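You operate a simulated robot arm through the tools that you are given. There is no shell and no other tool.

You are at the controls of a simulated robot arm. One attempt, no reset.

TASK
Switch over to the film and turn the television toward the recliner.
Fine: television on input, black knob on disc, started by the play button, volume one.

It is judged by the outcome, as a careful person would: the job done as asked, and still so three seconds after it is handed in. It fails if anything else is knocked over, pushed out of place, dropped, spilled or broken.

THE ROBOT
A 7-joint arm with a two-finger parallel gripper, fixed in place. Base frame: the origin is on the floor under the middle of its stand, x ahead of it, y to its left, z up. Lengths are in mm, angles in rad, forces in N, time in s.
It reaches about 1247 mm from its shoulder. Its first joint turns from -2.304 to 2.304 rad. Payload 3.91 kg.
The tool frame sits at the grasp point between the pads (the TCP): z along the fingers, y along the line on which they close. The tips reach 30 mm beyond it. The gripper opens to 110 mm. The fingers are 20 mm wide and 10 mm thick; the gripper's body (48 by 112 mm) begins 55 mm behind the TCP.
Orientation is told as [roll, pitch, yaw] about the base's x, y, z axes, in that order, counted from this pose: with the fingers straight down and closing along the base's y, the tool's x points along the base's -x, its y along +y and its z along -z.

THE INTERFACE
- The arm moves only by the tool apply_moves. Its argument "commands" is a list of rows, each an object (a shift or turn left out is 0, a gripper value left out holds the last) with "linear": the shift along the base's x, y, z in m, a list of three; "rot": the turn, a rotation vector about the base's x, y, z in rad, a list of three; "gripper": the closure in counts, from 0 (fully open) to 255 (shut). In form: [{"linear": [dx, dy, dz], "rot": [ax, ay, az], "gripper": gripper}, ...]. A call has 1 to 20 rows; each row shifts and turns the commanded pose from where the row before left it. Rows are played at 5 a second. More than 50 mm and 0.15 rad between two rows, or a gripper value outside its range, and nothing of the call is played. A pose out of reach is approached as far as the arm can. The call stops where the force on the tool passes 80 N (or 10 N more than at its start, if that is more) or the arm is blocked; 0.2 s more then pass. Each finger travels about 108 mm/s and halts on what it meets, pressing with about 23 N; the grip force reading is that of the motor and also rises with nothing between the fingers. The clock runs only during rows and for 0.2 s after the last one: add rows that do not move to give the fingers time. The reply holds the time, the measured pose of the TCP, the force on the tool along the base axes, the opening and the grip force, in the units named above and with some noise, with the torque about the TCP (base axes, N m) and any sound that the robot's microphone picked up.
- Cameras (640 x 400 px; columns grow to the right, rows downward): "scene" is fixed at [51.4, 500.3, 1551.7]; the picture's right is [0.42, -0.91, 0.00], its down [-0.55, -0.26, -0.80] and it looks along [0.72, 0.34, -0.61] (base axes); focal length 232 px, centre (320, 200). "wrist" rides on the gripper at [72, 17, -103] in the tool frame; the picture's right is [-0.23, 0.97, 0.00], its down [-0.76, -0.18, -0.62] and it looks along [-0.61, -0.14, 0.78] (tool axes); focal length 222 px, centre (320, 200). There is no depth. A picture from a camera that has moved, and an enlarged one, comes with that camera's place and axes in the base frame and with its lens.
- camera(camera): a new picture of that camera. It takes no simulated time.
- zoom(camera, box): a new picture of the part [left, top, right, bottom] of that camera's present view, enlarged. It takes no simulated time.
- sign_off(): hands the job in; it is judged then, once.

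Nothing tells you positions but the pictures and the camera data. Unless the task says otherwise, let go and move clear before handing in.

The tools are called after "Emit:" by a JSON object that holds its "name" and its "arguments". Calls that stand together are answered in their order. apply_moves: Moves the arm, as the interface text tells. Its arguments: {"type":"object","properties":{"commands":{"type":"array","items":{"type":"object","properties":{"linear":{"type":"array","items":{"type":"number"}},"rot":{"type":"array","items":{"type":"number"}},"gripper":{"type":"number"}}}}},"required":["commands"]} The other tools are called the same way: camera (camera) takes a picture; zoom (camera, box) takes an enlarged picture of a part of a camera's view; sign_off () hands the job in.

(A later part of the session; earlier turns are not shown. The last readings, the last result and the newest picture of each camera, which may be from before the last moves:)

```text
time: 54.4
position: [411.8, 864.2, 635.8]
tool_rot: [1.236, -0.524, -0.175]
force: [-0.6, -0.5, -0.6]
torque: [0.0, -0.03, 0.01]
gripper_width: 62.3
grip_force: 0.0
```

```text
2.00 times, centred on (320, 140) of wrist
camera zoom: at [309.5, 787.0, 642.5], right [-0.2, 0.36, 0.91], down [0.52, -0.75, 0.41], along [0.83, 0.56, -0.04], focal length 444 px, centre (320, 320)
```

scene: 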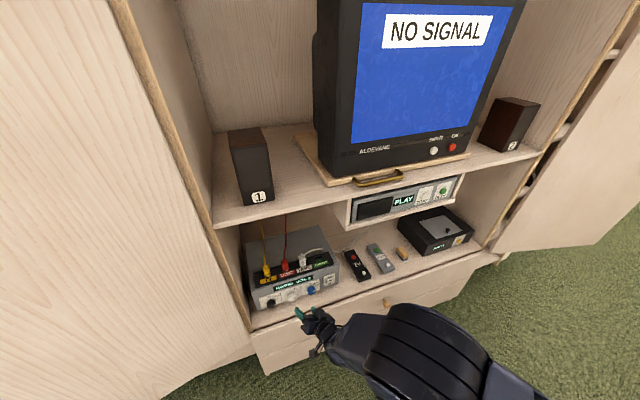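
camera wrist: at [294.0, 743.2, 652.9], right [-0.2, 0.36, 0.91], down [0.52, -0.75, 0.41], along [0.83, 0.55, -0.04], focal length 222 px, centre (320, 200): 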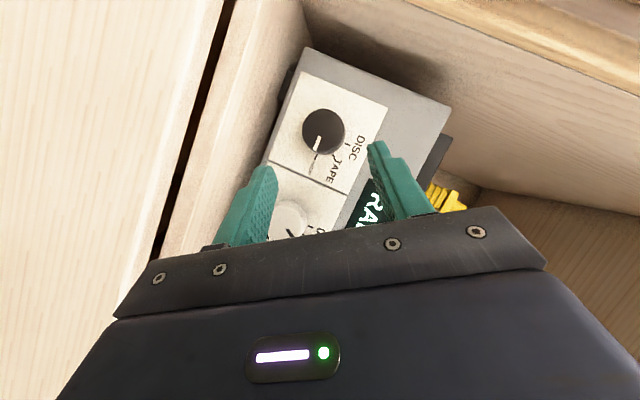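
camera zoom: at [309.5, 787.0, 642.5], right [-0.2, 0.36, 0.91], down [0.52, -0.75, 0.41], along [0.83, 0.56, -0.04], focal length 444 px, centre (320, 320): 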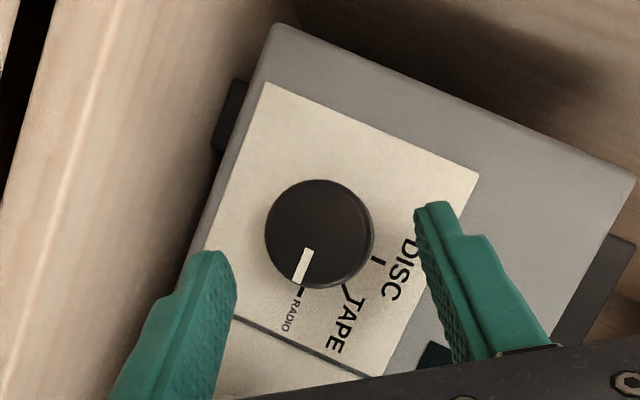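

Emit:
{"name": "apply_moves", "arguments": {"commands": [{"linear": [0.002, 0.0053, -0.0016]}, {"linear": [0.002, 0.0053, -0.0016]}, {"linear": [0, 0, 0]}]}}

Emit:
{"name": "zoom", "arguments": {"camera": "wrist", "box": [200, 40, 440, 240]}}

```text
time: 55.2
position: [414.9, 874.0, 632.2]
tool_rot: [1.234, -0.524, -0.173]
force: [-0.1, 0.2, -0.2]
torque: [0.01, -0.01, -0.03]
gripper_width: 62.5
grip_force: 0.1
```

```text
2.00 times, centred on (320, 140) of wrist
camera zoom: at [313.9, 798.2, 639.1], right [-0.2, 0.36, 0.91], down [0.52, -0.75, 0.41], along [0.83, 0.55, -0.04], focal length 444 px, centre (320, 320)
```

zoom: 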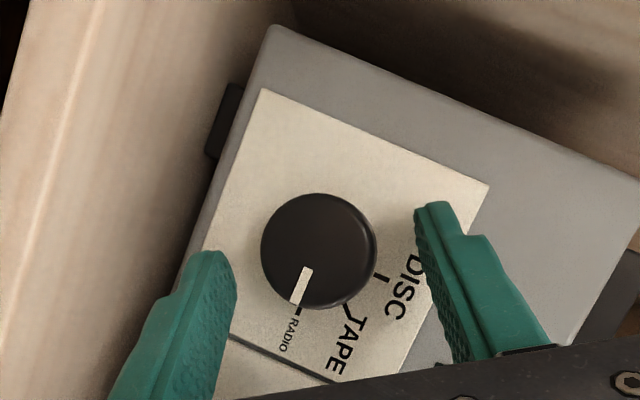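

Emit:
{"name": "apply_moves", "arguments": {"commands": [{"linear": [0.0014, 0.0014, 0]}, {"gripper": 170}, {"gripper": 200}, {"gripper": 200}]}}

Emit:
{"name": "zoom", "arguments": {"camera": "wrist", "box": [200, 40, 440, 240]}}

```text
time: 56.2
position: [416.7, 875.1, 631.9]
tool_rot: [1.232, -0.52, -0.174]
force: [-1.5, 3.4, 2.7]
torque: [-0.04, 0.1, 0.48]
gripper_width: 37.0
grip_force: 45.5
```

```text
2.00 times, centred on (320, 140) of wrist
camera zoom: at [315.0, 799.8, 639.0], right [-0.2, 0.36, 0.91], down [0.52, -0.75, 0.41], along [0.83, 0.56, -0.04], focal length 444 px, centre (320, 320)
```

zoom: 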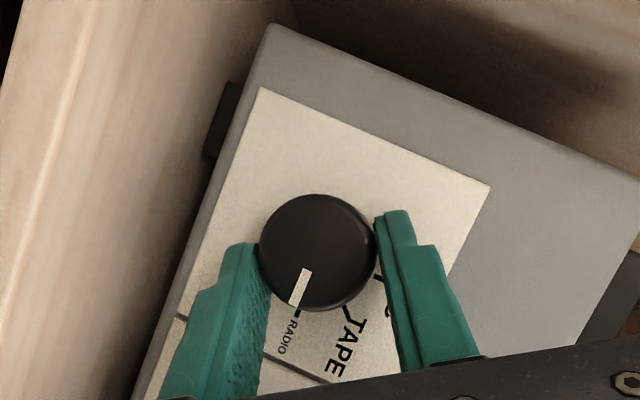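

Firm grip on the black knob. Rotating 45° counter-clockwise (RADIO → TAPE).

Emit:
{"name": "apply_moves", "arguments": {"commands": [{"linear": [-0.00083, 0.00083, 0.00146], "rot": [-0.0926, -0.0926, 0]}, {"linear": [-0.00095, 0.00095, 0.00129], "rot": [-0.0926, -0.0926, 0]}, {"linear": [-0.00107, 0.00107, 0.00111], "rot": [-0.0926, -0.0926, 0]}, {"linear": [-0.00116, 0.00116, 0.0009], "rot": [-0.0926, -0.0926, 0]}, {"linear": [-0.00123, 0.00123, 0.00068], "rot": [-0.0926, -0.0926, 0]}, {"linear": [-0.00129, 0.00129, 0.00044], "rot": [-0.0926, -0.0926, 0]}, {"linear": [0, 0, 0]}]}}

Emit:
{"name": "zoom", "arguments": {"camera": "wrist", "box": [200, 40, 440, 240]}}

Emit:
{"name": "zoom", "arguments": {"camera": "scene", "box": [230, 220, 390, 320]}}

```text
time: 57.8
position: [410.4, 881.3, 638.2]
tool_rot: [0.334, -1.027, 0.494]
force: [1.9, -17.2, 13.8]
torque: [0.47, -0.7, -0.55]
gripper_width: 37.1
grip_force: 44.4
```

```text
2.00 times, centred on (320, 140) of wrist
camera zoom: at [309.2, 805.3, 628.2], right [-0.57, 0.74, 0.36], down [0.12, -0.36, 0.93], along [0.81, 0.58, 0.11], focal length 444 px, centre (320, 320)
```

zoom: 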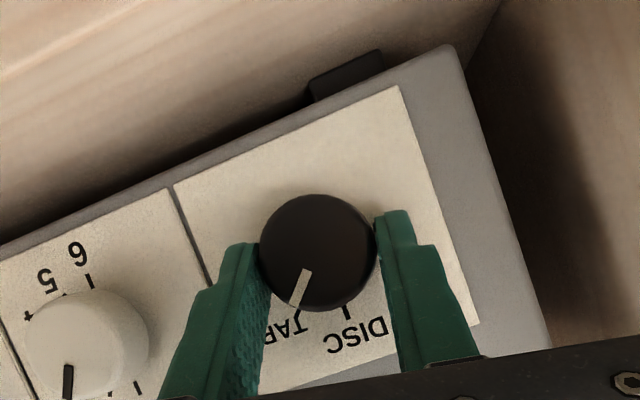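

```text
4.00 times, centred on (310, 270) of scene
camera zoom: at [51.4, 500.3, 1551.7], right [0.42, -0.91, 0.0], down [-0.55, -0.26, -0.8], along [0.72, 0.34, -0.61], focal length 926 px, centre (360, -80)
```

zoom: 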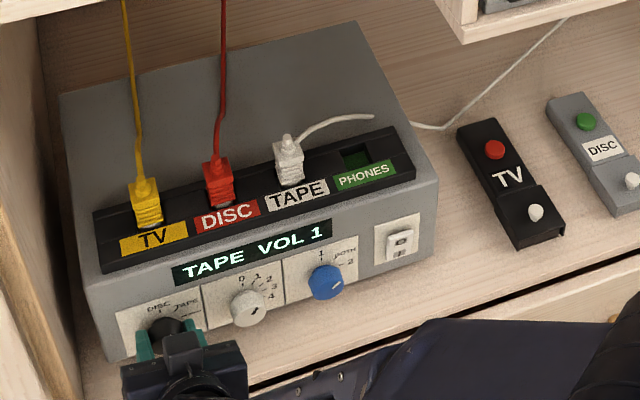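

The display reads "TAPE VOL 1". I'll relieve the load, open, swing back around the knob with the fingers open, and re-grip for the second 45°.

Emit:
{"name": "apply_moves", "arguments": {"commands": [{"linear": [0.0007, -0.0007, 0.001]}, {"gripper": 110}, {"gripper": 110, "linear": [-0.002, -0.002, 0]}, {"linear": [0.00129, -0.00129, -0.00044], "rot": [0.0926, 0.0926, 0]}, {"linear": [0.00123, -0.00123, -0.00068], "rot": [0.0926, 0.0926, 0]}, {"linear": [0.00116, -0.00116, -0.0009], "rot": [0.0926, 0.0926, 0]}, {"linear": [0.00107, -0.00107, -0.00111], "rot": [0.0926, 0.0926, 0]}, {"linear": [0.00095, -0.00095, -0.00129], "rot": [0.0926, 0.0926, 0]}, {"linear": [0.00083, -0.00083, -0.00146], "rot": [0.0926, 0.0926, 0]}, {"linear": [0, 0, 0]}]}}

Emit:
{"name": "zoom", "arguments": {"camera": "wrist", "box": [200, 40, 440, 240]}}

Emit:
{"name": "zoom", "arguments": {"camera": "scene", "box": [230, 220, 390, 320]}}

```text
time: 60.0
position: [414.3, 872.8, 632.3]
tool_rot: [1.234, -0.52, -0.174]
force: [0.4, 0.3, -0.8]
torque: [-0.01, 0.01, -0.01]
gripper_width: 62.8
grip_force: 0.1
```

```text
2.00 times, centred on (320, 140) of wrist
camera zoom: at [313.0, 796.0, 639.3], right [-0.2, 0.36, 0.91], down [0.52, -0.75, 0.41], along [0.83, 0.56, -0.04], focal length 444 px, centre (320, 320)
```

zoom: 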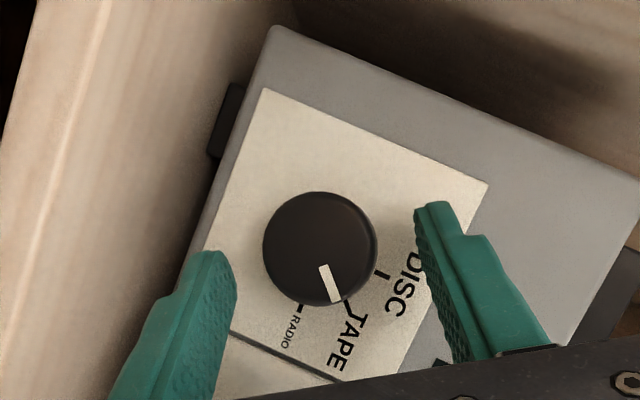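

```text
4.00 times, centred on (310, 270) of scene
camera zoom: at [51.4, 500.3, 1551.7], right [0.42, -0.91, 0.0], down [-0.55, -0.26, -0.8], along [0.72, 0.34, -0.61], focal length 926 px, centre (360, -80)
```

zoom: 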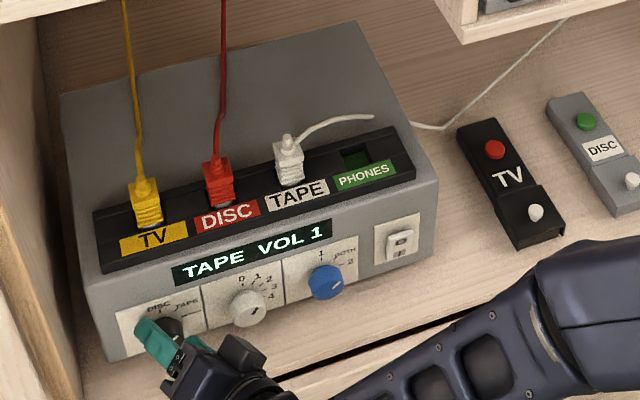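

Emit:
{"name": "apply_moves", "arguments": {"commands": [{"linear": [0.0021, 0.0021, 0]}, {"gripper": 170}, {"gripper": 200}, {"gripper": 200}, {"linear": [-0.00083, 0.00083, 0.00146], "rot": [-0.0926, -0.0926, 0]}, {"linear": [-0.00095, 0.00095, 0.00129], "rot": [-0.0926, -0.0926, 0]}, {"linear": [-0.00107, 0.00107, 0.00111], "rot": [-0.0926, -0.0926, 0]}, {"linear": [-0.00116, 0.00116, 0.0009], "rot": [-0.0926, -0.0926, 0]}, {"linear": [-0.00123, 0.00123, 0.00068], "rot": [-0.0926, -0.0926, 0]}, {"linear": [-0.00129, 0.00129, 0.00044], "rot": [-0.0926, -0.0926, 0]}, {"linear": [0, 0, 0]}]}}

Emit:
{"name": "zoom", "arguments": {"camera": "wrist", "box": [200, 40, 440, 240]}}

Emit:
{"name": "camera", "arguments": {"camera": "scene"}}

Emit:
{"name": "zoom", "arguments": {"camera": "scene", "box": [230, 220, 390, 320]}}

```text
time: 62.4
position: [411.0, 881.4, 638.0]
tool_rot: [0.335, -1.028, 0.494]
force: [-9.5, -18.3, 16.8]
torque: [0.67, -0.23, -0.57]
gripper_width: 36.9
grip_force: 45.8
```

```text
2.00 times, centred on (320, 140) of wrist
camera zoom: at [309.1, 804.7, 629.3], right [-0.57, 0.74, 0.36], down [0.13, -0.36, 0.93], along [0.81, 0.58, 0.11], focal length 444 px, centre (320, 320)
```

zoom: 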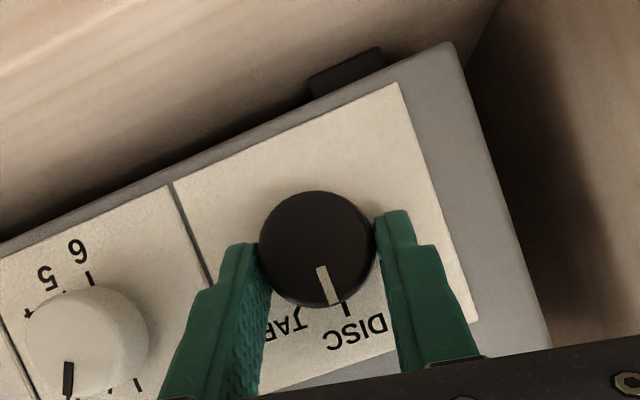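

```text
taken
```

scene: 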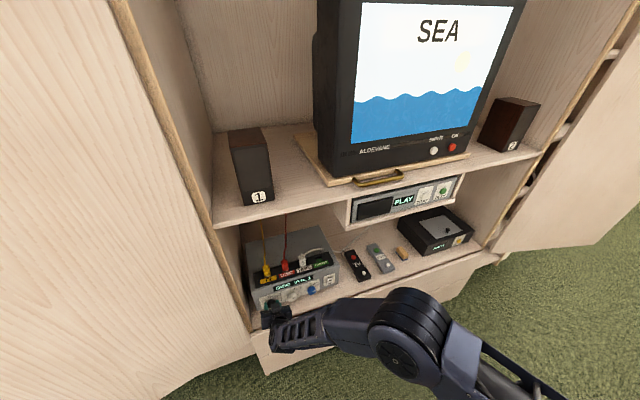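

```text
4.00 times, centred on (310, 270) of scene
camera zoom: at [51.4, 500.3, 1551.7], right [0.42, -0.91, 0.0], down [-0.55, -0.26, -0.8], along [0.72, 0.34, -0.61], focal length 926 px, centre (360, -80)
```

zoom: 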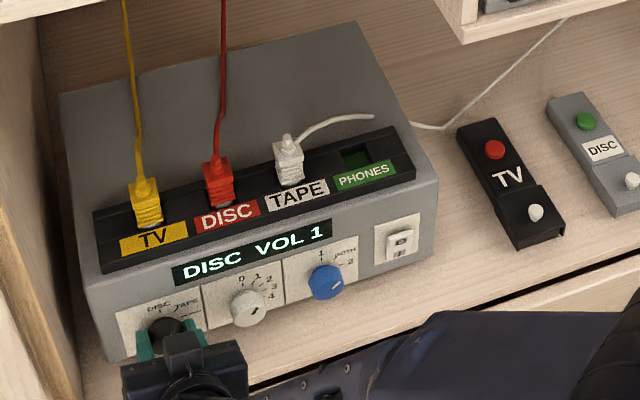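

The display reads "DISC VOL 1" and the film "SEA" is on the TV. I'll release the knob and back away.

Emit:
{"name": "apply_moves", "arguments": {"commands": [{"linear": [-0.0008, -0.0014, 0.0013]}, {"gripper": 110}, {"gripper": 110}, {"linear": [-0.008, -0.008, 0]}, {"linear": [-0.015, -0.015, 0]}, {"linear": [-0.025, -0.025, 0]}]}}

Emit:
{"name": "camera", "arguments": {"camera": "wrist"}}

Emit:
{"name": "camera", "arguments": {"camera": "scene"}}

Emit:
{"name": "zoom", "arguments": {"camera": "scene", "box": [230, 220, 390, 320]}}

```text
time: 63.8
position: [360.5, 830.8, 640.0]
tool_rot: [0.339, -1.026, 0.493]
force: [-0.1, 0.4, -0.2]
torque: [0.0, 0.02, 0.04]
gripper_width: 62.6
grip_force: 0.0
```

```text
taken
camera wrist: at [259.4, 754.3, 630.9], right [-0.57, 0.74, 0.36], down [0.13, -0.36, 0.93], along [0.81, 0.58, 0.11], focal length 222 px, centre (320, 200)
```

wrist: 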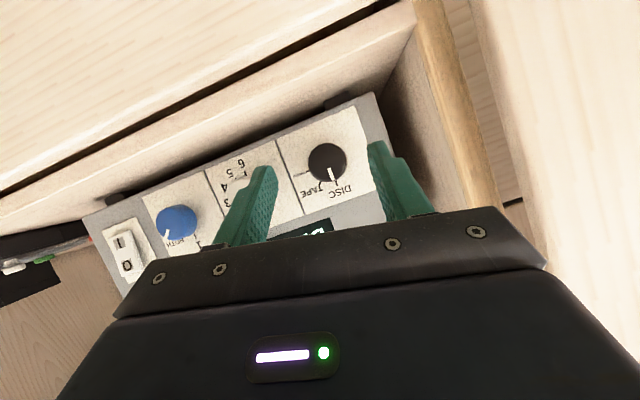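

```text
taken
```

scene: 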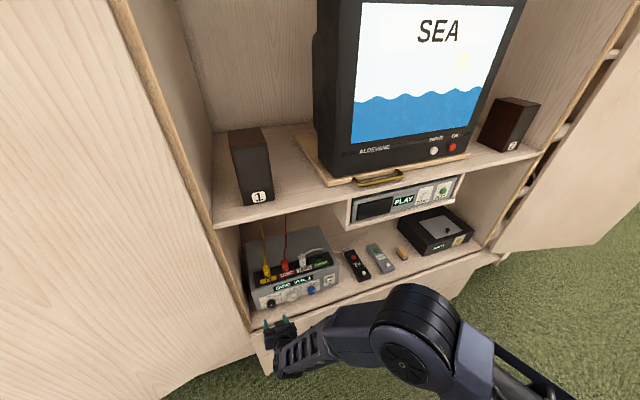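

```text
4.00 times, centred on (310, 270) of scene
camera zoom: at [51.4, 500.3, 1551.7], right [0.42, -0.91, 0.0], down [-0.55, -0.26, -0.8], along [0.72, 0.34, -0.61], focal length 926 px, centre (360, -80)
```

zoom: 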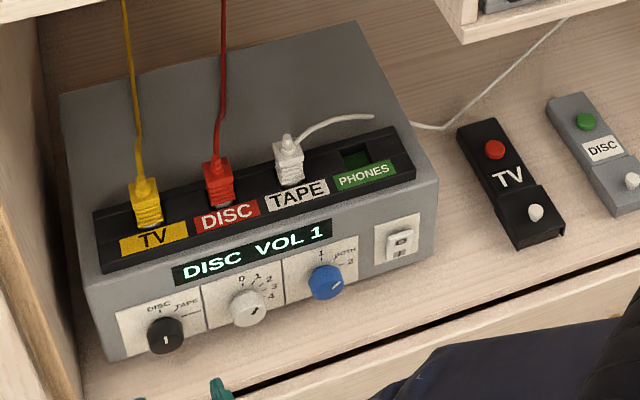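

Amp and film are set. Now for the TV: I'll retrace my path up to the clear area in front of the cabinet, then approach the handle.

Emit:
{"name": "apply_moves", "arguments": {"commands": [{"linear": [0.01, -0.035, 0.005], "rot": [0.0823, 0.0823, 0]}, {"linear": [0.03, -0.033, 0.016], "rot": [0.0823, 0.0823, 0]}, {"linear": [0.03, -0.033, 0.016], "rot": [0.0823, 0.0823, 0]}, {"linear": [-0.0079, -0.0103, 0.0403], "rot": [-0.01291, 0.09461, -0.10017]}, {"linear": [-0.0079, -0.0103, 0.0403], "rot": [-0.01291, 0.09461, -0.10017]}, {"linear": [-0.0079, -0.0103, 0.0403], "rot": [-0.01291, 0.09461, -0.10017]}, {"linear": [-0.0079, -0.0103, 0.0403], "rot": [-0.01291, 0.09461, -0.10017]}, {"linear": [-0.0079, -0.0103, 0.0403], "rot": [-0.01291, 0.09461, -0.10017]}, {"linear": [-0.0079, -0.0103, 0.0403], "rot": [-0.01291, 0.09461, -0.10017]}, {"linear": [-0.0079, -0.0103, 0.0403], "rot": [-0.01291, 0.09461, -0.10017]}, {"linear": [-0.0079, -0.0103, 0.0403], "rot": [-0.01291, 0.09461, -0.10017]}, {"linear": [-0.0079, -0.0103, 0.0403], "rot": [-0.01291, 0.09461, -0.10017]}, {"linear": [-0.0079, -0.0103, 0.0403], "rot": [-0.01291, 0.09461, -0.10017]}]}}

Emit:
{"name": "camera", "arguments": {"camera": "scene"}}

```text
time: 66.6
position: [353.8, 629.1, 1078.2]
tool_rot: [0.387, -0.032, -0.79]
force: [-0.2, 0.0, -0.7]
torque: [-0.05, -0.01, -0.02]
gripper_width: 62.5
grip_force: 0.2
```

```text
taken
```

scene: 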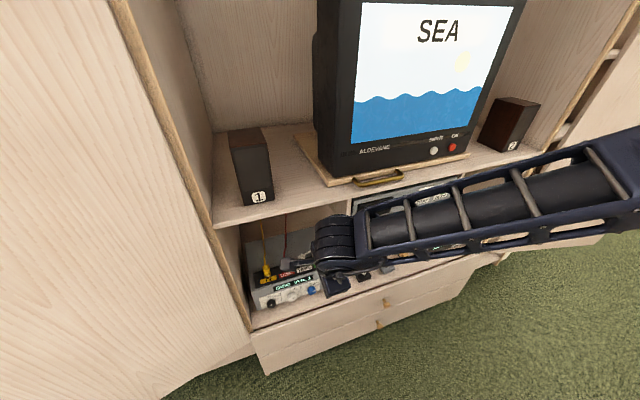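

Emit:
{"name": "apply_moves", "arguments": {"commands": [{"linear": [0.001, -0.012, 0.0417], "rot": [-0.039, 0.039, 0]}, {"linear": [0.001, -0.012, 0.0417], "rot": [-0.039, 0.039, 0]}, {"linear": [0.001, -0.012, 0.0417], "rot": [-0.039, 0.039, 0]}, {"linear": [0.001, -0.012, 0.0417], "rot": [-0.039, 0.039, 0]}, {"linear": [0.001, -0.012, 0.0417], "rot": [-0.039, 0.039, 0]}, {"linear": [0.001, -0.012, 0.0417], "rot": [-0.039, 0.039, 0]}, {"linear": [0.001, -0.012, 0.0417], "rot": [-0.039, 0.039, 0]}, {"linear": [0.0384, -0.0061, -0.0157], "rot": [0.081, -0.081, 0]}, {"linear": [0.0384, -0.0061, -0.0157], "rot": [0.081, -0.081, 0]}, {"linear": [0.0384, -0.0061, -0.0157], "rot": [0.081, -0.081, 0]}, {"linear": [0.0384, -0.0061, -0.0157], "rot": [0.081, -0.081, 0]}, {"linear": [0.0384, -0.0061, -0.0157], "rot": [0.081, -0.081, 0]}, {"linear": [0.0384, -0.0061, -0.0157], "rot": [0.081, -0.081, 0]}, {"linear": [0.0384, -0.0061, -0.0157], "rot": [0.081, -0.081, 0]}]}}

Emit:
{"name": "camera", "arguments": {"camera": "scene"}}

Emit:
{"name": "camera", "arguments": {"camera": "wrist"}}

```text
time: 69.6
position: [629.4, 500.4, 1262.5]
tool_rot: [0.807, -0.029, -0.803]
force: [-0.2, -0.2, 0.2]
torque: [0.0, -0.03, 0.0]
gripper_width: 62.7
grip_force: 0.1
```

```text
taken
```

scene: 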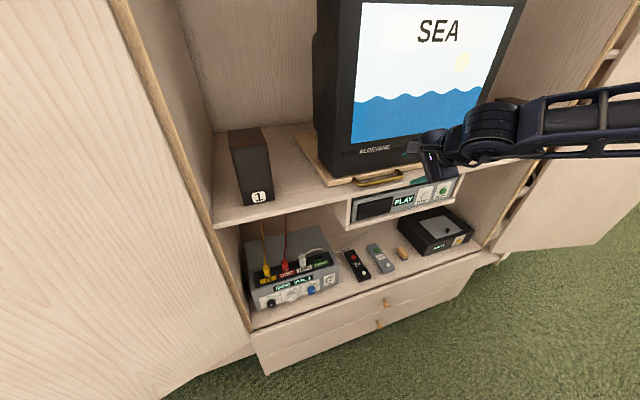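

```text
taken
camera wrist: at [532.4, 509.7, 1342.5], right [0.63, 0.32, 0.71], down [0.11, -0.94, 0.32], along [0.77, -0.12, -0.63], focal length 222 px, centre (320, 200)
```

wrist: 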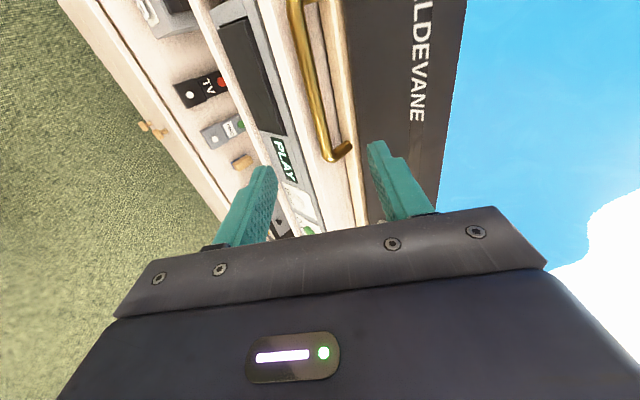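

Emit:
{"name": "zoom", "arguments": {"camera": "wrist", "box": [240, 0, 400, 200]}}

Emit:
{"name": "zoom", "arguments": {"camera": "scene", "box": [300, 140, 420, 215]}}

```text
2.00 times, centred on (320, 100) of wrist
camera zoom: at [532.4, 509.7, 1342.5], right [0.63, 0.32, 0.71], down [0.11, -0.94, 0.32], along [0.77, -0.12, -0.63], focal length 444 px, centre (320, 400)
```

zoom: 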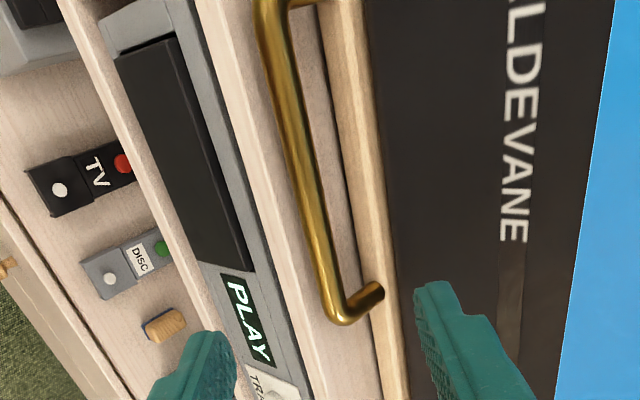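

```text
5.33 times, centred on (360, 178) of scene
camera zoom: at [51.4, 500.3, 1551.7], right [0.42, -0.91, 0.0], down [-0.55, -0.26, -0.8], along [0.72, 0.34, -0.61], focal length 1235 px, centre (107, 320)
```

zoom: 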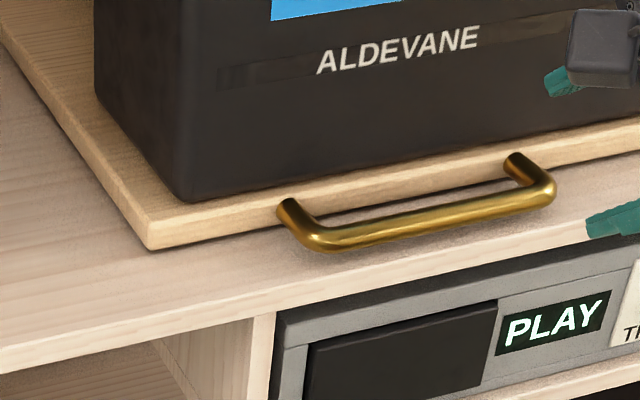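

The bar spans s ≈ 6–165 at d ≈ 911, z ≈ 1150, just above the shelf, so there isn't room for a finger underneath. The TV must turn about 32° clockwise. I'll push the handle's right end leftward with closed fingertips, so first I'll position just right of the handle.

Emit:
{"name": "apply_moves", "arguments": {"commands": [{"linear": [0.037, -0.0033, 0], "gripper": 255}, {"linear": [0.037, -0.0033, 0]}, {"linear": [0.037, -0.0033, 0]}, {"linear": [0.037, -0.0033, 0]}, {"linear": [0, 0, -0.027]}, {"linear": [0, 0, -0.027]}, {"linear": [0, 0, -0.027]}, {"linear": [0, 0, 0]}]}}

Emit:
{"name": "zoom", "arguments": {"camera": "wrist", "box": [220, 40, 420, 240]}}

Emit:
{"name": "zoom", "arguments": {"camera": "scene", "box": [340, 120, 500, 220]}}

```text
time: 71.4
position: [777.0, 488.3, 1178.8]
tool_rot: [0.805, -0.027, -0.802]
force: [-0.6, -0.2, -0.2]
torque: [-0.01, 0.0, 0.02]
gripper_width: 0.1
grip_force: 22.7
```

```text
2.00 times, centred on (320, 140) of wrist
camera zoom: at [680.8, 497.3, 1260.5], right [0.63, 0.32, 0.71], down [0.11, -0.94, 0.32], along [0.77, -0.13, -0.63], focal length 444 px, centre (320, 320)
```

zoom: 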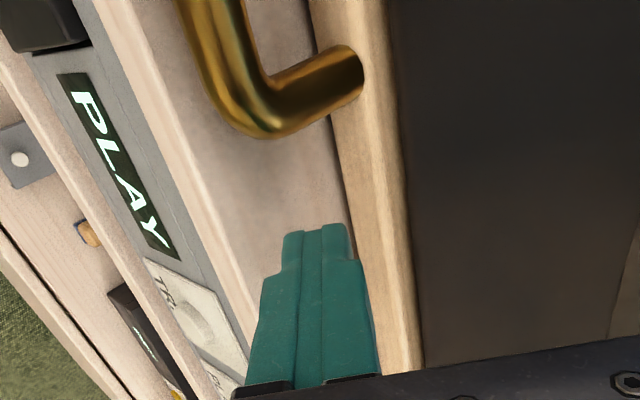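

```text
4.00 times, centred on (420, 170) of scene
camera zoom: at [51.4, 500.3, 1551.7], right [0.42, -0.91, 0.0], down [-0.55, -0.26, -0.8], along [0.72, 0.34, -0.61], focal length 926 px, centre (-80, 320)
```

zoom: 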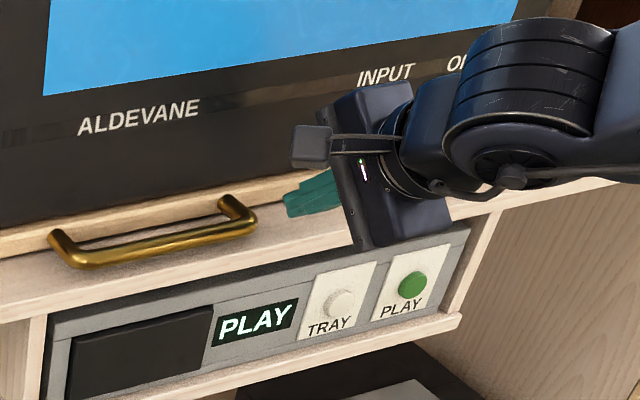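

The tip is right beside the handle's right bend, at (759, 532, 1151). I'll lower slightly to bar height and ease left toward contact.

Emit:
{"name": "apply_moves", "arguments": {"commands": [{"linear": [0, 0, -0.0035]}, {"linear": [0, 0, -0.0035]}, {"linear": [-0.005, 0.005, 0]}, {"linear": [-0.005, 0.005, 0]}, {"linear": [0, 0, 0]}]}}

Emit:
{"name": "zoom", "arguments": {"camera": "wrist", "box": [220, 40, 420, 240]}}

Emit:
{"name": "zoom", "arguments": {"camera": "scene", "box": [340, 120, 500, 220]}}

```text
time: 72.6
position: [766.7, 498.7, 1173.2]
tool_rot: [0.804, -0.028, -0.802]
force: [0.4, -0.3, 0.2]
torque: [0.0, 0.01, 0.0]
gripper_width: 0.2
grip_force: 23.1
```

```text
2.00 times, centred on (320, 140) of wrist
camera zoom: at [669.3, 507.5, 1254.0], right [0.63, 0.32, 0.71], down [0.11, -0.94, 0.32], along [0.77, -0.13, -0.63], focal length 444 px, centre (320, 320)
```

zoom: 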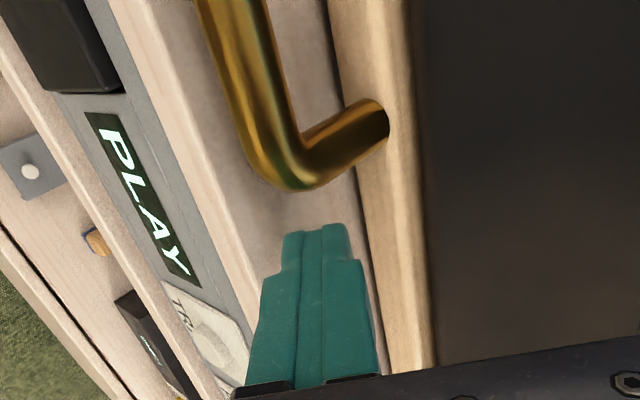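

```text
4.00 times, centred on (420, 170) of scene
camera zoom: at [51.4, 500.3, 1551.7], right [0.42, -0.91, 0.0], down [-0.55, -0.26, -0.8], along [0.72, 0.34, -0.61], focal length 926 px, centre (-80, 320)
```

zoom: 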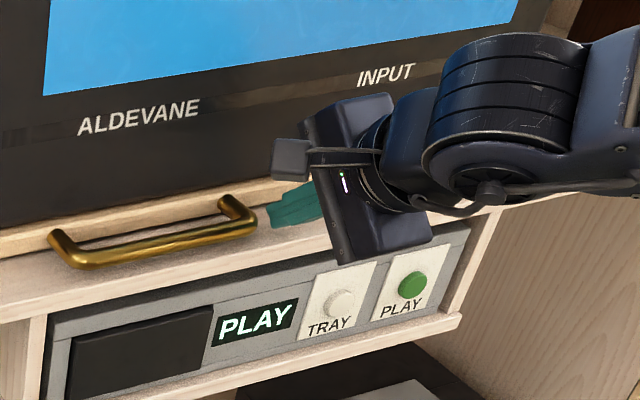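

Emit:
{"name": "apply_moves", "arguments": {"commands": [{"linear": [-0.0025, 0.0025, 0]}, {"linear": [-0.0025, 0.0025, 0]}, {"linear": [-0.0025, 0.0025, 0]}, {"linear": [-0.0025, 0.0025, 0]}]}}

Emit:
{"name": "zoom", "arguments": {"camera": "wrist", "box": [220, 40, 420, 240]}}

```text
time: 73.6
position: [757.1, 509.0, 1172.5]
tool_rot: [0.805, -0.027, -0.804]
force: [1.3, 0.1, 0.0]
torque: [0.0, -0.05, -0.04]
gripper_width: 0.3
grip_force: 23.2
```

```text
2.00 times, centred on (320, 140) of wrist
camera zoom: at [661.3, 517.0, 1254.7], right [0.63, 0.32, 0.71], down [0.11, -0.94, 0.32], along [0.77, -0.13, -0.63], focal length 444 px, centre (320, 320)
```

zoom: 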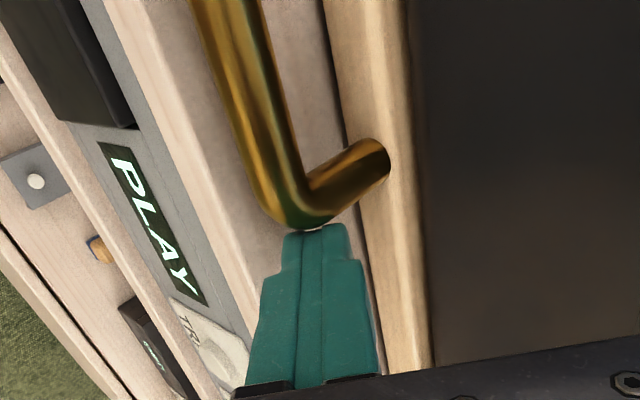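

The fingertip is touching the bend. I'll push along the turntable's arc, yawing the tool with it, starting with a small amount to see how it moves.

Emit:
{"name": "apply_moves", "arguments": {"commands": [{"linear": [-0.0037, 0.0042, 0], "rot": [0, 0, -0.023]}, {"linear": [-0.0037, 0.0042, 0], "rot": [0, 0, -0.023]}, {"linear": [-0.0035, 0.0043, 0], "rot": [0, 0, -0.023]}, {"linear": [-0.0035, 0.0043, 0], "rot": [0, 0, -0.023]}, {"linear": [0, 0, 0]}]}}

Emit:
{"name": "camera", "arguments": {"camera": "scene"}}

Emit:
{"name": "zoom", "arguments": {"camera": "wrist", "box": [220, 40, 420, 240]}}

```text
time: 74.8
position: [742.4, 525.6, 1173.7]
tool_rot: [0.805, -0.028, -0.896]
force: [0.1, -2.2, 0.5]
torque: [-0.01, -0.02, 0.02]
gripper_width: 0.0
grip_force: 23.3
```

```text
taken
```

scene: 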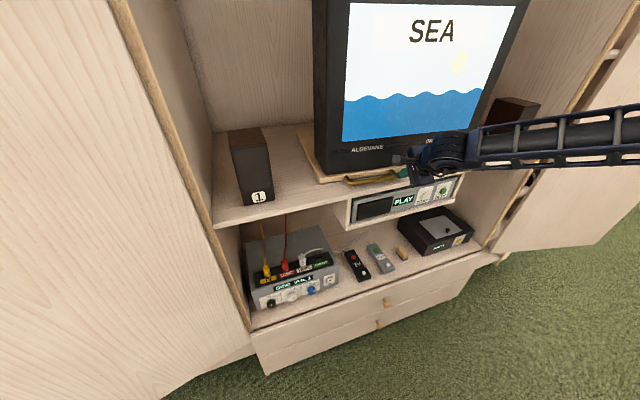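

```text
2.00 times, centred on (320, 140) of wrist
camera zoom: at [646.8, 543.2, 1254.9], right [0.66, 0.26, 0.71], down [0.02, -0.95, 0.32], along [0.75, -0.2, -0.63], focal length 444 px, centre (320, 320)
```

zoom: 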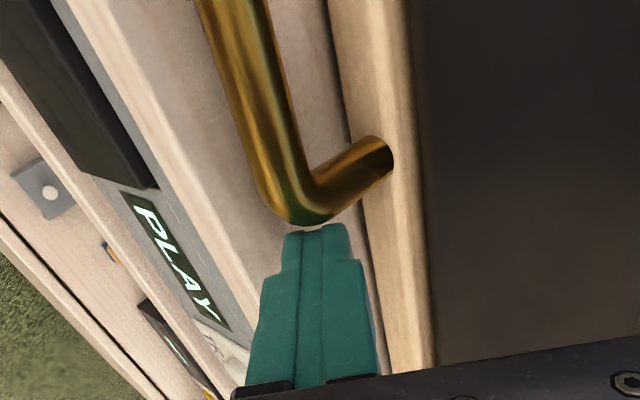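

The TV turns smoothly and easily. I'll continue along the arc.

Emit:
{"name": "apply_moves", "arguments": {"commands": [{"linear": [-0.0033, 0.0045, 0], "rot": [0, 0, -0.023]}, {"linear": [-0.0033, 0.0045, 0], "rot": [0, 0, -0.023]}, {"linear": [-0.0031, 0.0046, 0], "rot": [0, 0, -0.023]}, {"linear": [-0.0031, 0.0046, 0], "rot": [0, 0, -0.023]}, {"linear": [-0.0029, 0.0048, 0], "rot": [0, 0, -0.023]}, {"linear": [-0.0029, 0.0048, 0], "rot": [0, 0, -0.023]}, {"linear": [-0.0027, 0.0049, 0], "rot": [0, 0, -0.023]}, {"linear": [-0.0027, 0.0049, 0], "rot": [0, 0, -0.023]}, {"linear": [0, 0, 0]}]}}

Emit:
{"name": "camera", "arguments": {"camera": "scene"}}

Emit:
{"name": "zoom", "arguments": {"camera": "wrist", "box": [220, 40, 420, 240]}}

```text
time: 76.8
position: [718.3, 563.2, 1173.0]
tool_rot: [0.804, -0.028, -1.081]
force: [-0.2, 1.0, 0.8]
torque: [0.01, 0.03, -0.02]
gripper_width: 0.1
grip_force: 22.8
```

```text
taken
```

scene: 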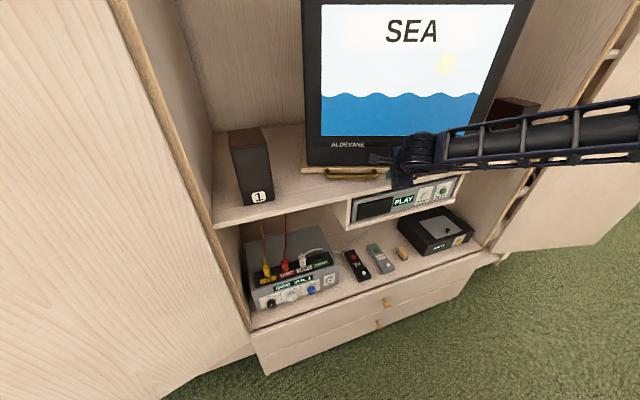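

```text
2.00 times, centred on (320, 140) of wrist
camera zoom: at [628.1, 597.6, 1254.7], right [0.69, 0.13, 0.71], down [-0.15, -0.93, 0.32], along [0.7, -0.33, -0.63], focal length 444 px, centre (320, 320)
```

zoom: 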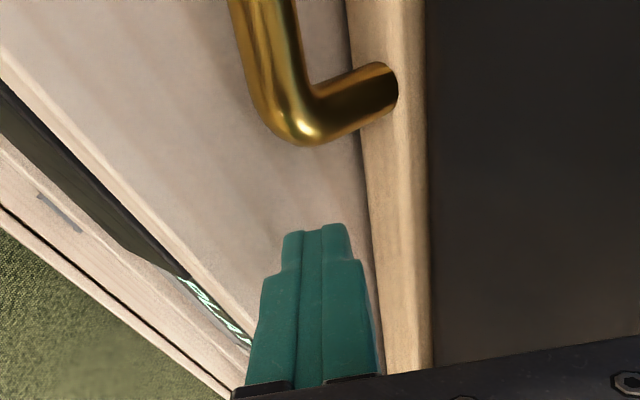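

The TV has coasted a little ahead of my finger. I'll hold still and check whether it's still moving.

Emit:
{"name": "apply_moves", "arguments": {"commands": [{"linear": [0, 0, 0]}, {"linear": [0, 0, 0]}, {"linear": [0, 0, 0]}]}}

Emit:
{"name": "zoom", "arguments": {"camera": "wrist", "box": [220, 40, 420, 240]}}

Emit:
{"name": "zoom", "arguments": {"camera": "scene", "box": [260, 100, 420, 200]}}

Emit:
{"name": "zoom", "arguments": {"camera": "scene", "box": [260, 0, 580, 200]}}

```text
time: 77.6
position: [717.2, 562.2, 1173.3]
tool_rot: [0.804, -0.028, -1.081]
force: [-0.6, -0.3, 1.0]
torque: [0.01, -0.01, 0.0]
gripper_width: 0.0
grip_force: 22.6
```

```text
2.00 times, centred on (320, 140) of wrist
camera zoom: at [628.0, 597.6, 1254.6], right [0.69, 0.14, 0.71], down [-0.15, -0.93, 0.32], along [0.71, -0.33, -0.63], focal length 444 px, centre (320, 320)
```

zoom: 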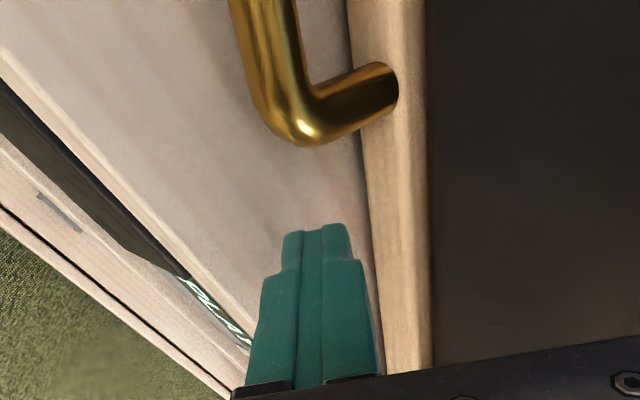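

```text
4.00 times, centred on (340, 150) of scene
camera zoom: at [51.4, 500.3, 1551.7], right [0.42, -0.91, 0.0], down [-0.55, -0.26, -0.8], along [0.72, 0.34, -0.61], focal length 926 px, centre (240, 400)
```

zoom: 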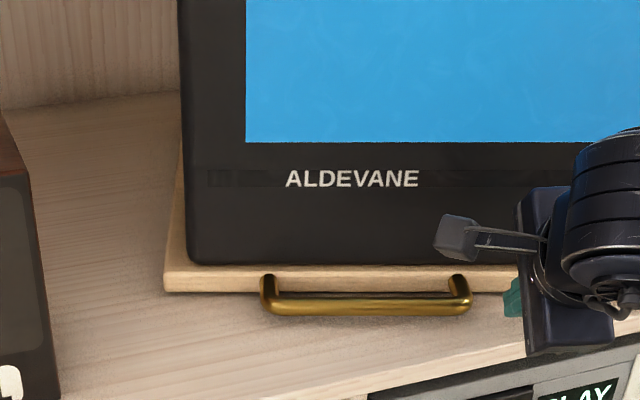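

```text
2.00 times, centred on (420, 100) of scene
camera zoom: at [51.4, 500.3, 1551.7], right [0.42, -0.91, 0.0], down [-0.55, -0.26, -0.8], along [0.72, 0.34, -0.61], focal length 463 px, centre (120, 400)
```

zoom: 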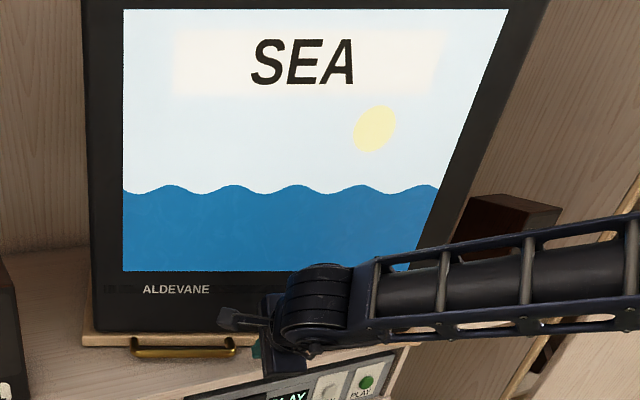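

It has stopped by itself at about 20° of turn (TV heading ≈ 205°). I want about 193°, so around 12° more, pushed slowly to avoid coasting.

Emit:
{"name": "apply_moves", "arguments": {"commands": [{"linear": [-0.0009, 0.0048, 0], "rot": [0, 0, -0.02]}, {"linear": [-0.0009, 0.0048, 0], "rot": [0, 0, -0.02]}, {"linear": [-0.0009, 0.0048, 0], "rot": [0, 0, -0.02]}, {"linear": [-0.0009, 0.004, 0], "rot": [0, 0, -0.02]}, {"linear": [-0.0007, 0.0019, 0], "rot": [0, 0, -0.008]}, {"linear": [-0.0007, 0.0019, 0], "rot": [0, 0, -0.008]}, {"linear": [-0.0007, 0.0019, 0], "rot": [0, 0, -0.008]}, {"linear": [-0.0007, 0.0019, 0], "rot": [0, 0, -0.008]}, {"linear": [-0.0007, 0.0019, 0], "rot": [0, 0, -0.008]}, {"linear": [-0.0006, 0.0019, 0], "rot": [0, 0, -0.008]}, {"linear": [-0.0006, 0.0019, 0], "rot": [0, 0, -0.008]}, {"linear": [-0.0006, 0.0019, 0], "rot": [0, 0, -0.008]}, {"linear": [-0.0006, 0.0019, 0], "rot": [0, 0, -0.008]}, {"linear": [-0.0006, 0.0019, 0], "rot": [0, 0, -0.008]}, {"linear": [0, 0, 0]}]}}

Emit:
{"name": "zoom", "arguments": {"camera": "wrist", "box": [220, 40, 420, 240]}}

Emit:
{"name": "zoom", "arguments": {"camera": "scene", "box": [260, 100, 420, 200]}}

```text
time: 80.2
position: [714.9, 589.4, 1172.6]
tool_rot: [0.805, -0.036, -1.235]
force: [4.9, -16.0, 3.1]
torque: [-0.28, 0.05, -0.23]
gripper_width: 0.0
grip_force: 22.7
stopped in row 12: the force on the tool passed its limit at 84 N (the readings are from after the stop); the commanded pose is now the measured one
```

```text
2.00 times, centred on (320, 140) of wrist
camera zoom: at [632.0, 638.6, 1253.4], right [0.7, 0.03, 0.71], down [-0.29, -0.9, 0.33], along [0.65, -0.44, -0.62], focal length 444 px, centre (320, 320)
```

zoom: 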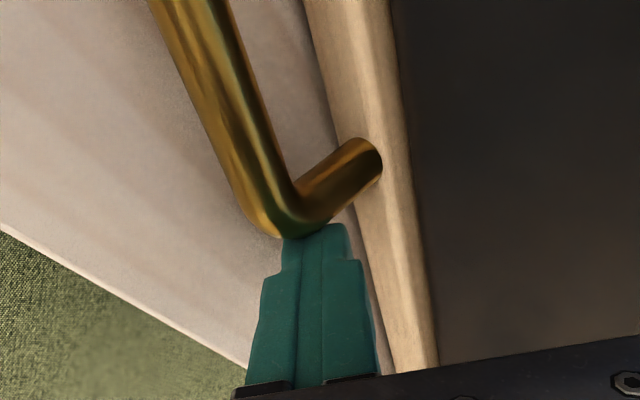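

```text
4.00 times, centred on (340, 150) of scene
camera zoom: at [51.4, 500.3, 1551.7], right [0.42, -0.91, 0.0], down [-0.55, -0.26, -0.8], along [0.72, 0.34, -0.61], focal length 926 px, centre (240, 400)
```

zoom: 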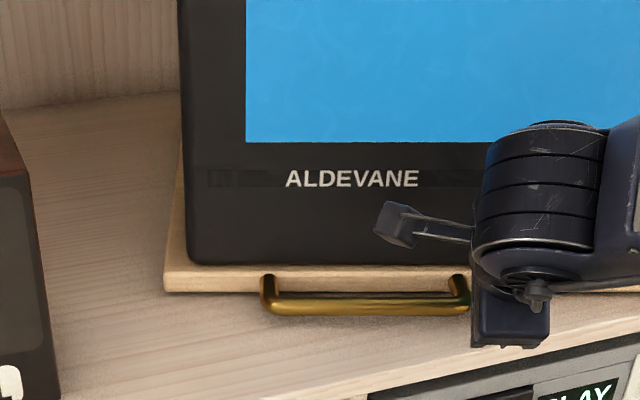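

The force limit tripped and the TV didn't move, so it seems to be at the end of its travel at about 20°. I'll back my finger off and double-check both the TV's position and where the recliner really is.

Emit:
{"name": "apply_moves", "arguments": {"commands": [{"linear": [0.003, -0.009, 0.002]}, {"linear": [0.003, -0.02, 0.005]}, {"linear": [-0.02, -0.02, 0.02]}, {"linear": [-0.03, -0.02, 0.02]}]}}

Emit:
{"name": "camera", "arguments": {"camera": "scene"}}

Emit:
{"name": "zoom", "arguments": {"camera": "scene", "box": [260, 100, 420, 200]}}

Emit:
{"name": "camera", "arguments": {"camera": "wrist"}}

```text
time: 81.2
position: [668.6, 521.6, 1218.4]
tool_rot: [0.802, -0.035, -1.232]
force: [0.9, 0.0, -1.6]
torque: [0.01, 0.01, 0.02]
gripper_width: 0.0
grip_force: 23.1
```

```text
taken
```

scene: 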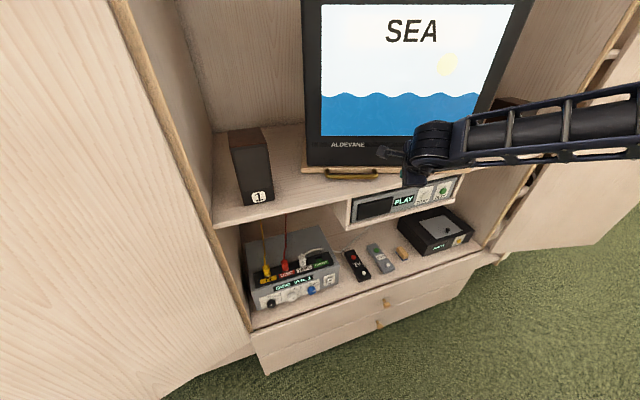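

```text
4.00 times, centred on (340, 150) of scene
camera zoom: at [51.4, 500.3, 1551.7], right [0.42, -0.91, 0.0], down [-0.55, -0.26, -0.8], along [0.72, 0.34, -0.61], focal length 926 px, centre (240, 400)
```

zoom: 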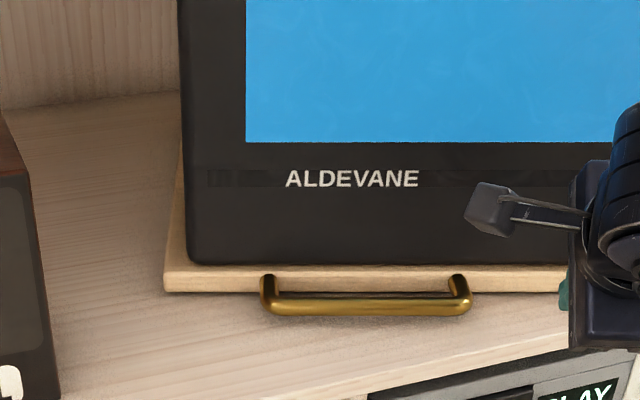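

```text
taken
camera wrist: at [585.8, 570.4, 1298.4], right [0.71, 0.03, 0.71], down [-0.29, -0.9, 0.33], along [0.65, -0.44, -0.62], focal length 222 px, centre (320, 200)
```

wrist: 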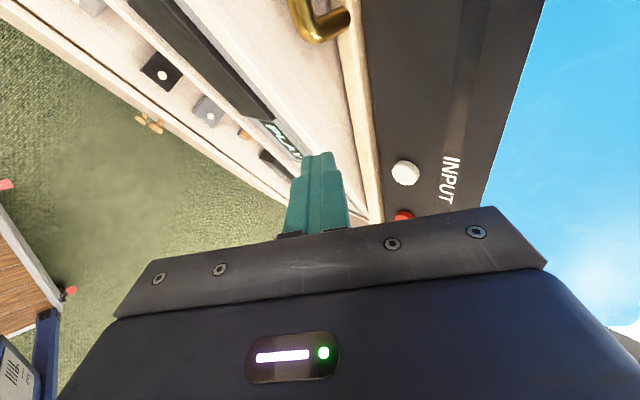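

The TV holds at this end stop. I'll lift away to the high pose and take another look at the room from a spot that sees past my stand's pegboard, to confirm the recliner's bearing.

Emit:
{"name": "apply_moves", "arguments": {"commands": [{"linear": [-0.036, 0, 0.014], "rot": [-0.0332, 0.0943, 0]}, {"linear": [-0.036, 0, 0.014], "rot": [-0.0332, 0.0943, 0]}, {"linear": [-0.036, 0, 0.014], "rot": [-0.0332, 0.0943, 0]}, {"linear": [-0.036, 0, 0.014], "rot": [-0.0332, 0.0943, 0]}, {"linear": [-0.036, 0, 0.014], "rot": [-0.0332, 0.0943, 0]}, {"linear": [-0.036, 0, 0.014], "rot": [-0.0332, 0.0943, 0]}, {"linear": [-0.036, 0, 0.014], "rot": [-0.0332, 0.0943, 0]}, {"linear": [-0.036, 0, 0.014], "rot": [-0.0332, 0.0943, 0]}, {"rot": [0, 0, -0.134]}, {"rot": [0, 0, -0.134]}, {"rot": [0, 0, -0.134]}, {"rot": [0, 0, -0.134]}, {"rot": [0, 0, -0.134]}]}}

Emit:
{"name": "camera", "arguments": {"camera": "scene"}}

Emit:
{"name": "camera", "arguments": {"camera": "wrist"}}

```text
time: 84.0
position: [382.4, 522.3, 1331.4]
tool_rot: [0.004, -0.022, -1.88]
force: [0.9, 0.2, -1.0]
torque: [-0.02, 0.02, 0.02]
gripper_width: 0.0
grip_force: 23.1
```

```text
taken
```

scene: 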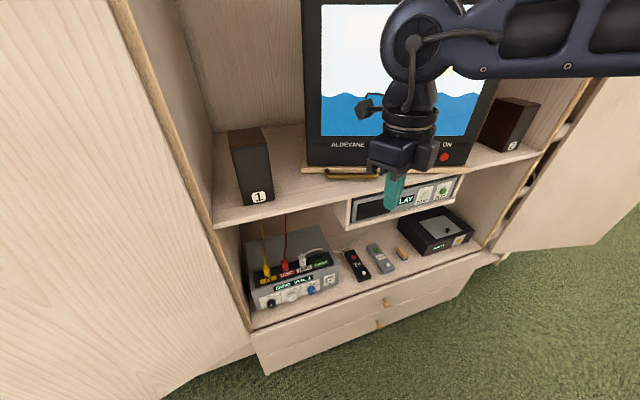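

```text
taken
camera wrist: at [420.8, 587.3, 1433.0], right [0.86, -0.51, 0.01], down [-0.4, -0.66, 0.64], along [-0.32, -0.55, -0.77], focal length 222 px, centre (320, 200)
```

wrist: 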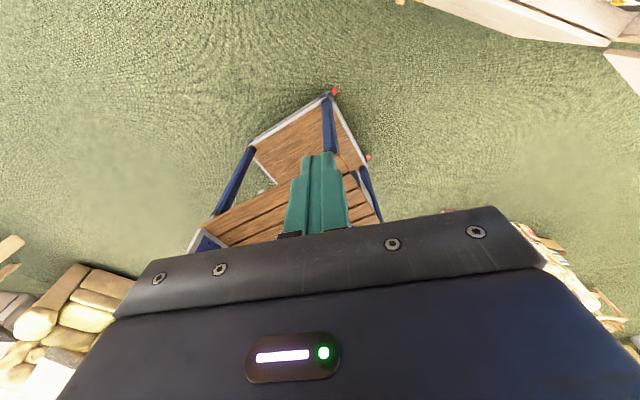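

Emit:
{"name": "zoom", "arguments": {"camera": "wrist", "box": [0, 220, 160, 400]}}

Emit:
{"name": "zoom", "arguments": {"camera": "wrist", "box": [500, 200, 640, 400]}}

Emit:
{"name": "zoom", "arguments": {"camera": "wrist", "box": [380, 0, 640, 110]}}

```text
2.22 times, centred on (80, 310) of wrist
camera zoom: at [420.8, 587.3, 1433.0], right [0.86, -0.51, 0.01], down [-0.4, -0.66, 0.64], along [-0.32, -0.55, -0.77], focal length 494 px, centre (853, -44)
```

zoom: 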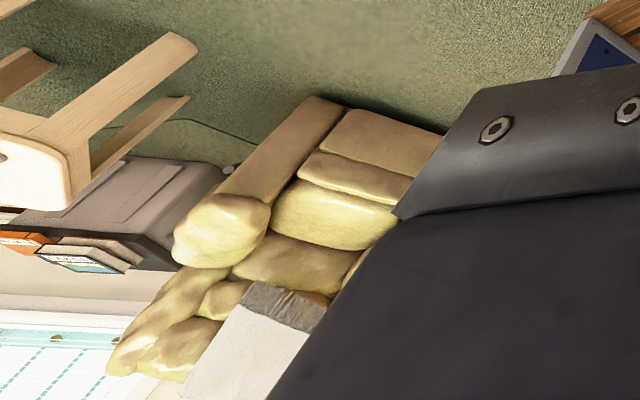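

```text
2.00 times, centred on (570, 300) of wrist
camera zoom: at [420.8, 587.3, 1433.0], right [0.86, -0.51, 0.01], down [-0.4, -0.66, 0.64], along [-0.32, -0.55, -0.77], focal length 444 px, centre (-180, 0)
```

zoom: 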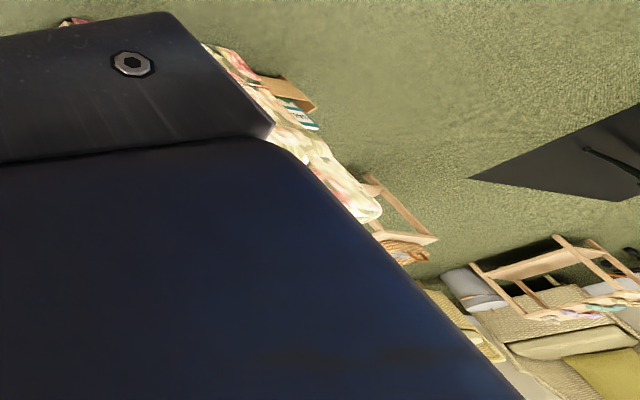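

```text
2.46 times, centred on (510, 55) of wrist
camera zoom: at [420.8, 587.3, 1433.0], right [0.86, -0.51, 0.01], down [-0.4, -0.66, 0.64], along [-0.32, -0.55, -0.77], focal length 547 px, centre (-148, 557)
```

zoom: 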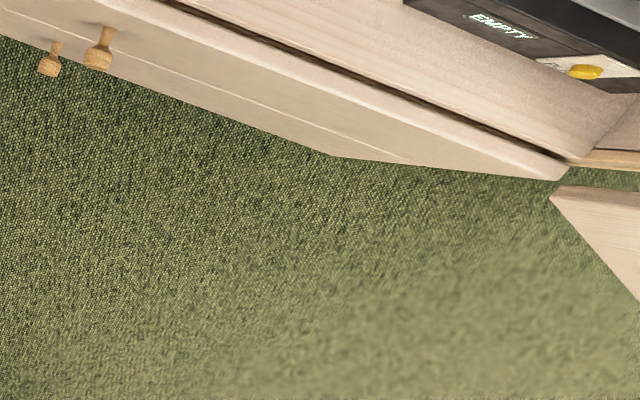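

The tan overstuffed recliner is confirmed at a bearing of about 193° from the TV. I'll check closely that nothing on the shelf is blocking the TV and that nothing has been displaced.

Emit:
{"name": "zoom", "arguments": {"camera": "scene", "box": [420, 60, 580, 180]}}

Emit:
{"name": "zoom", "arguments": {"camera": "scene", "box": [200, 90, 360, 210]}}

```text
3.33 times, centred on (500, 120) of scene
camera zoom: at [51.4, 500.3, 1551.7], right [0.42, -0.91, 0.0], down [-0.55, -0.26, -0.8], along [0.72, 0.34, -0.61], focal length 772 px, centre (-280, 467)
```

zoom: 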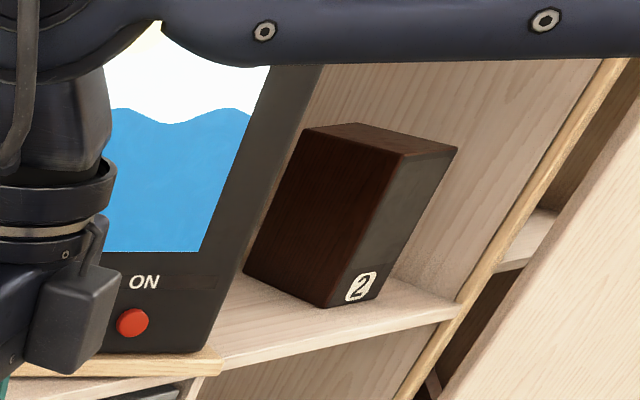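

```text
3.33 times, centred on (280, 150) of scene
camera zoom: at [51.4, 500.3, 1551.7], right [0.42, -0.91, 0.0], down [-0.55, -0.26, -0.8], along [0.72, 0.34, -0.61], focal length 772 px, centre (453, 367)
```

zoom: 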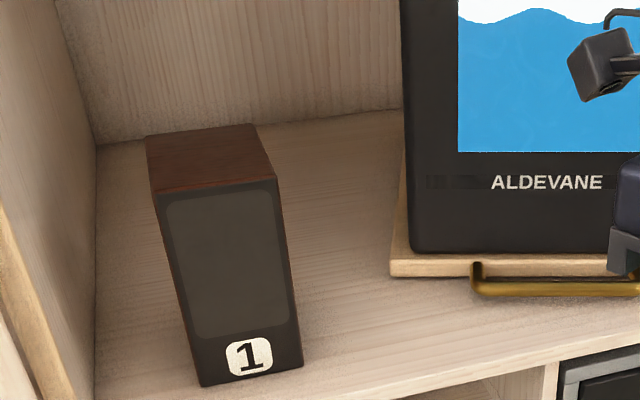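

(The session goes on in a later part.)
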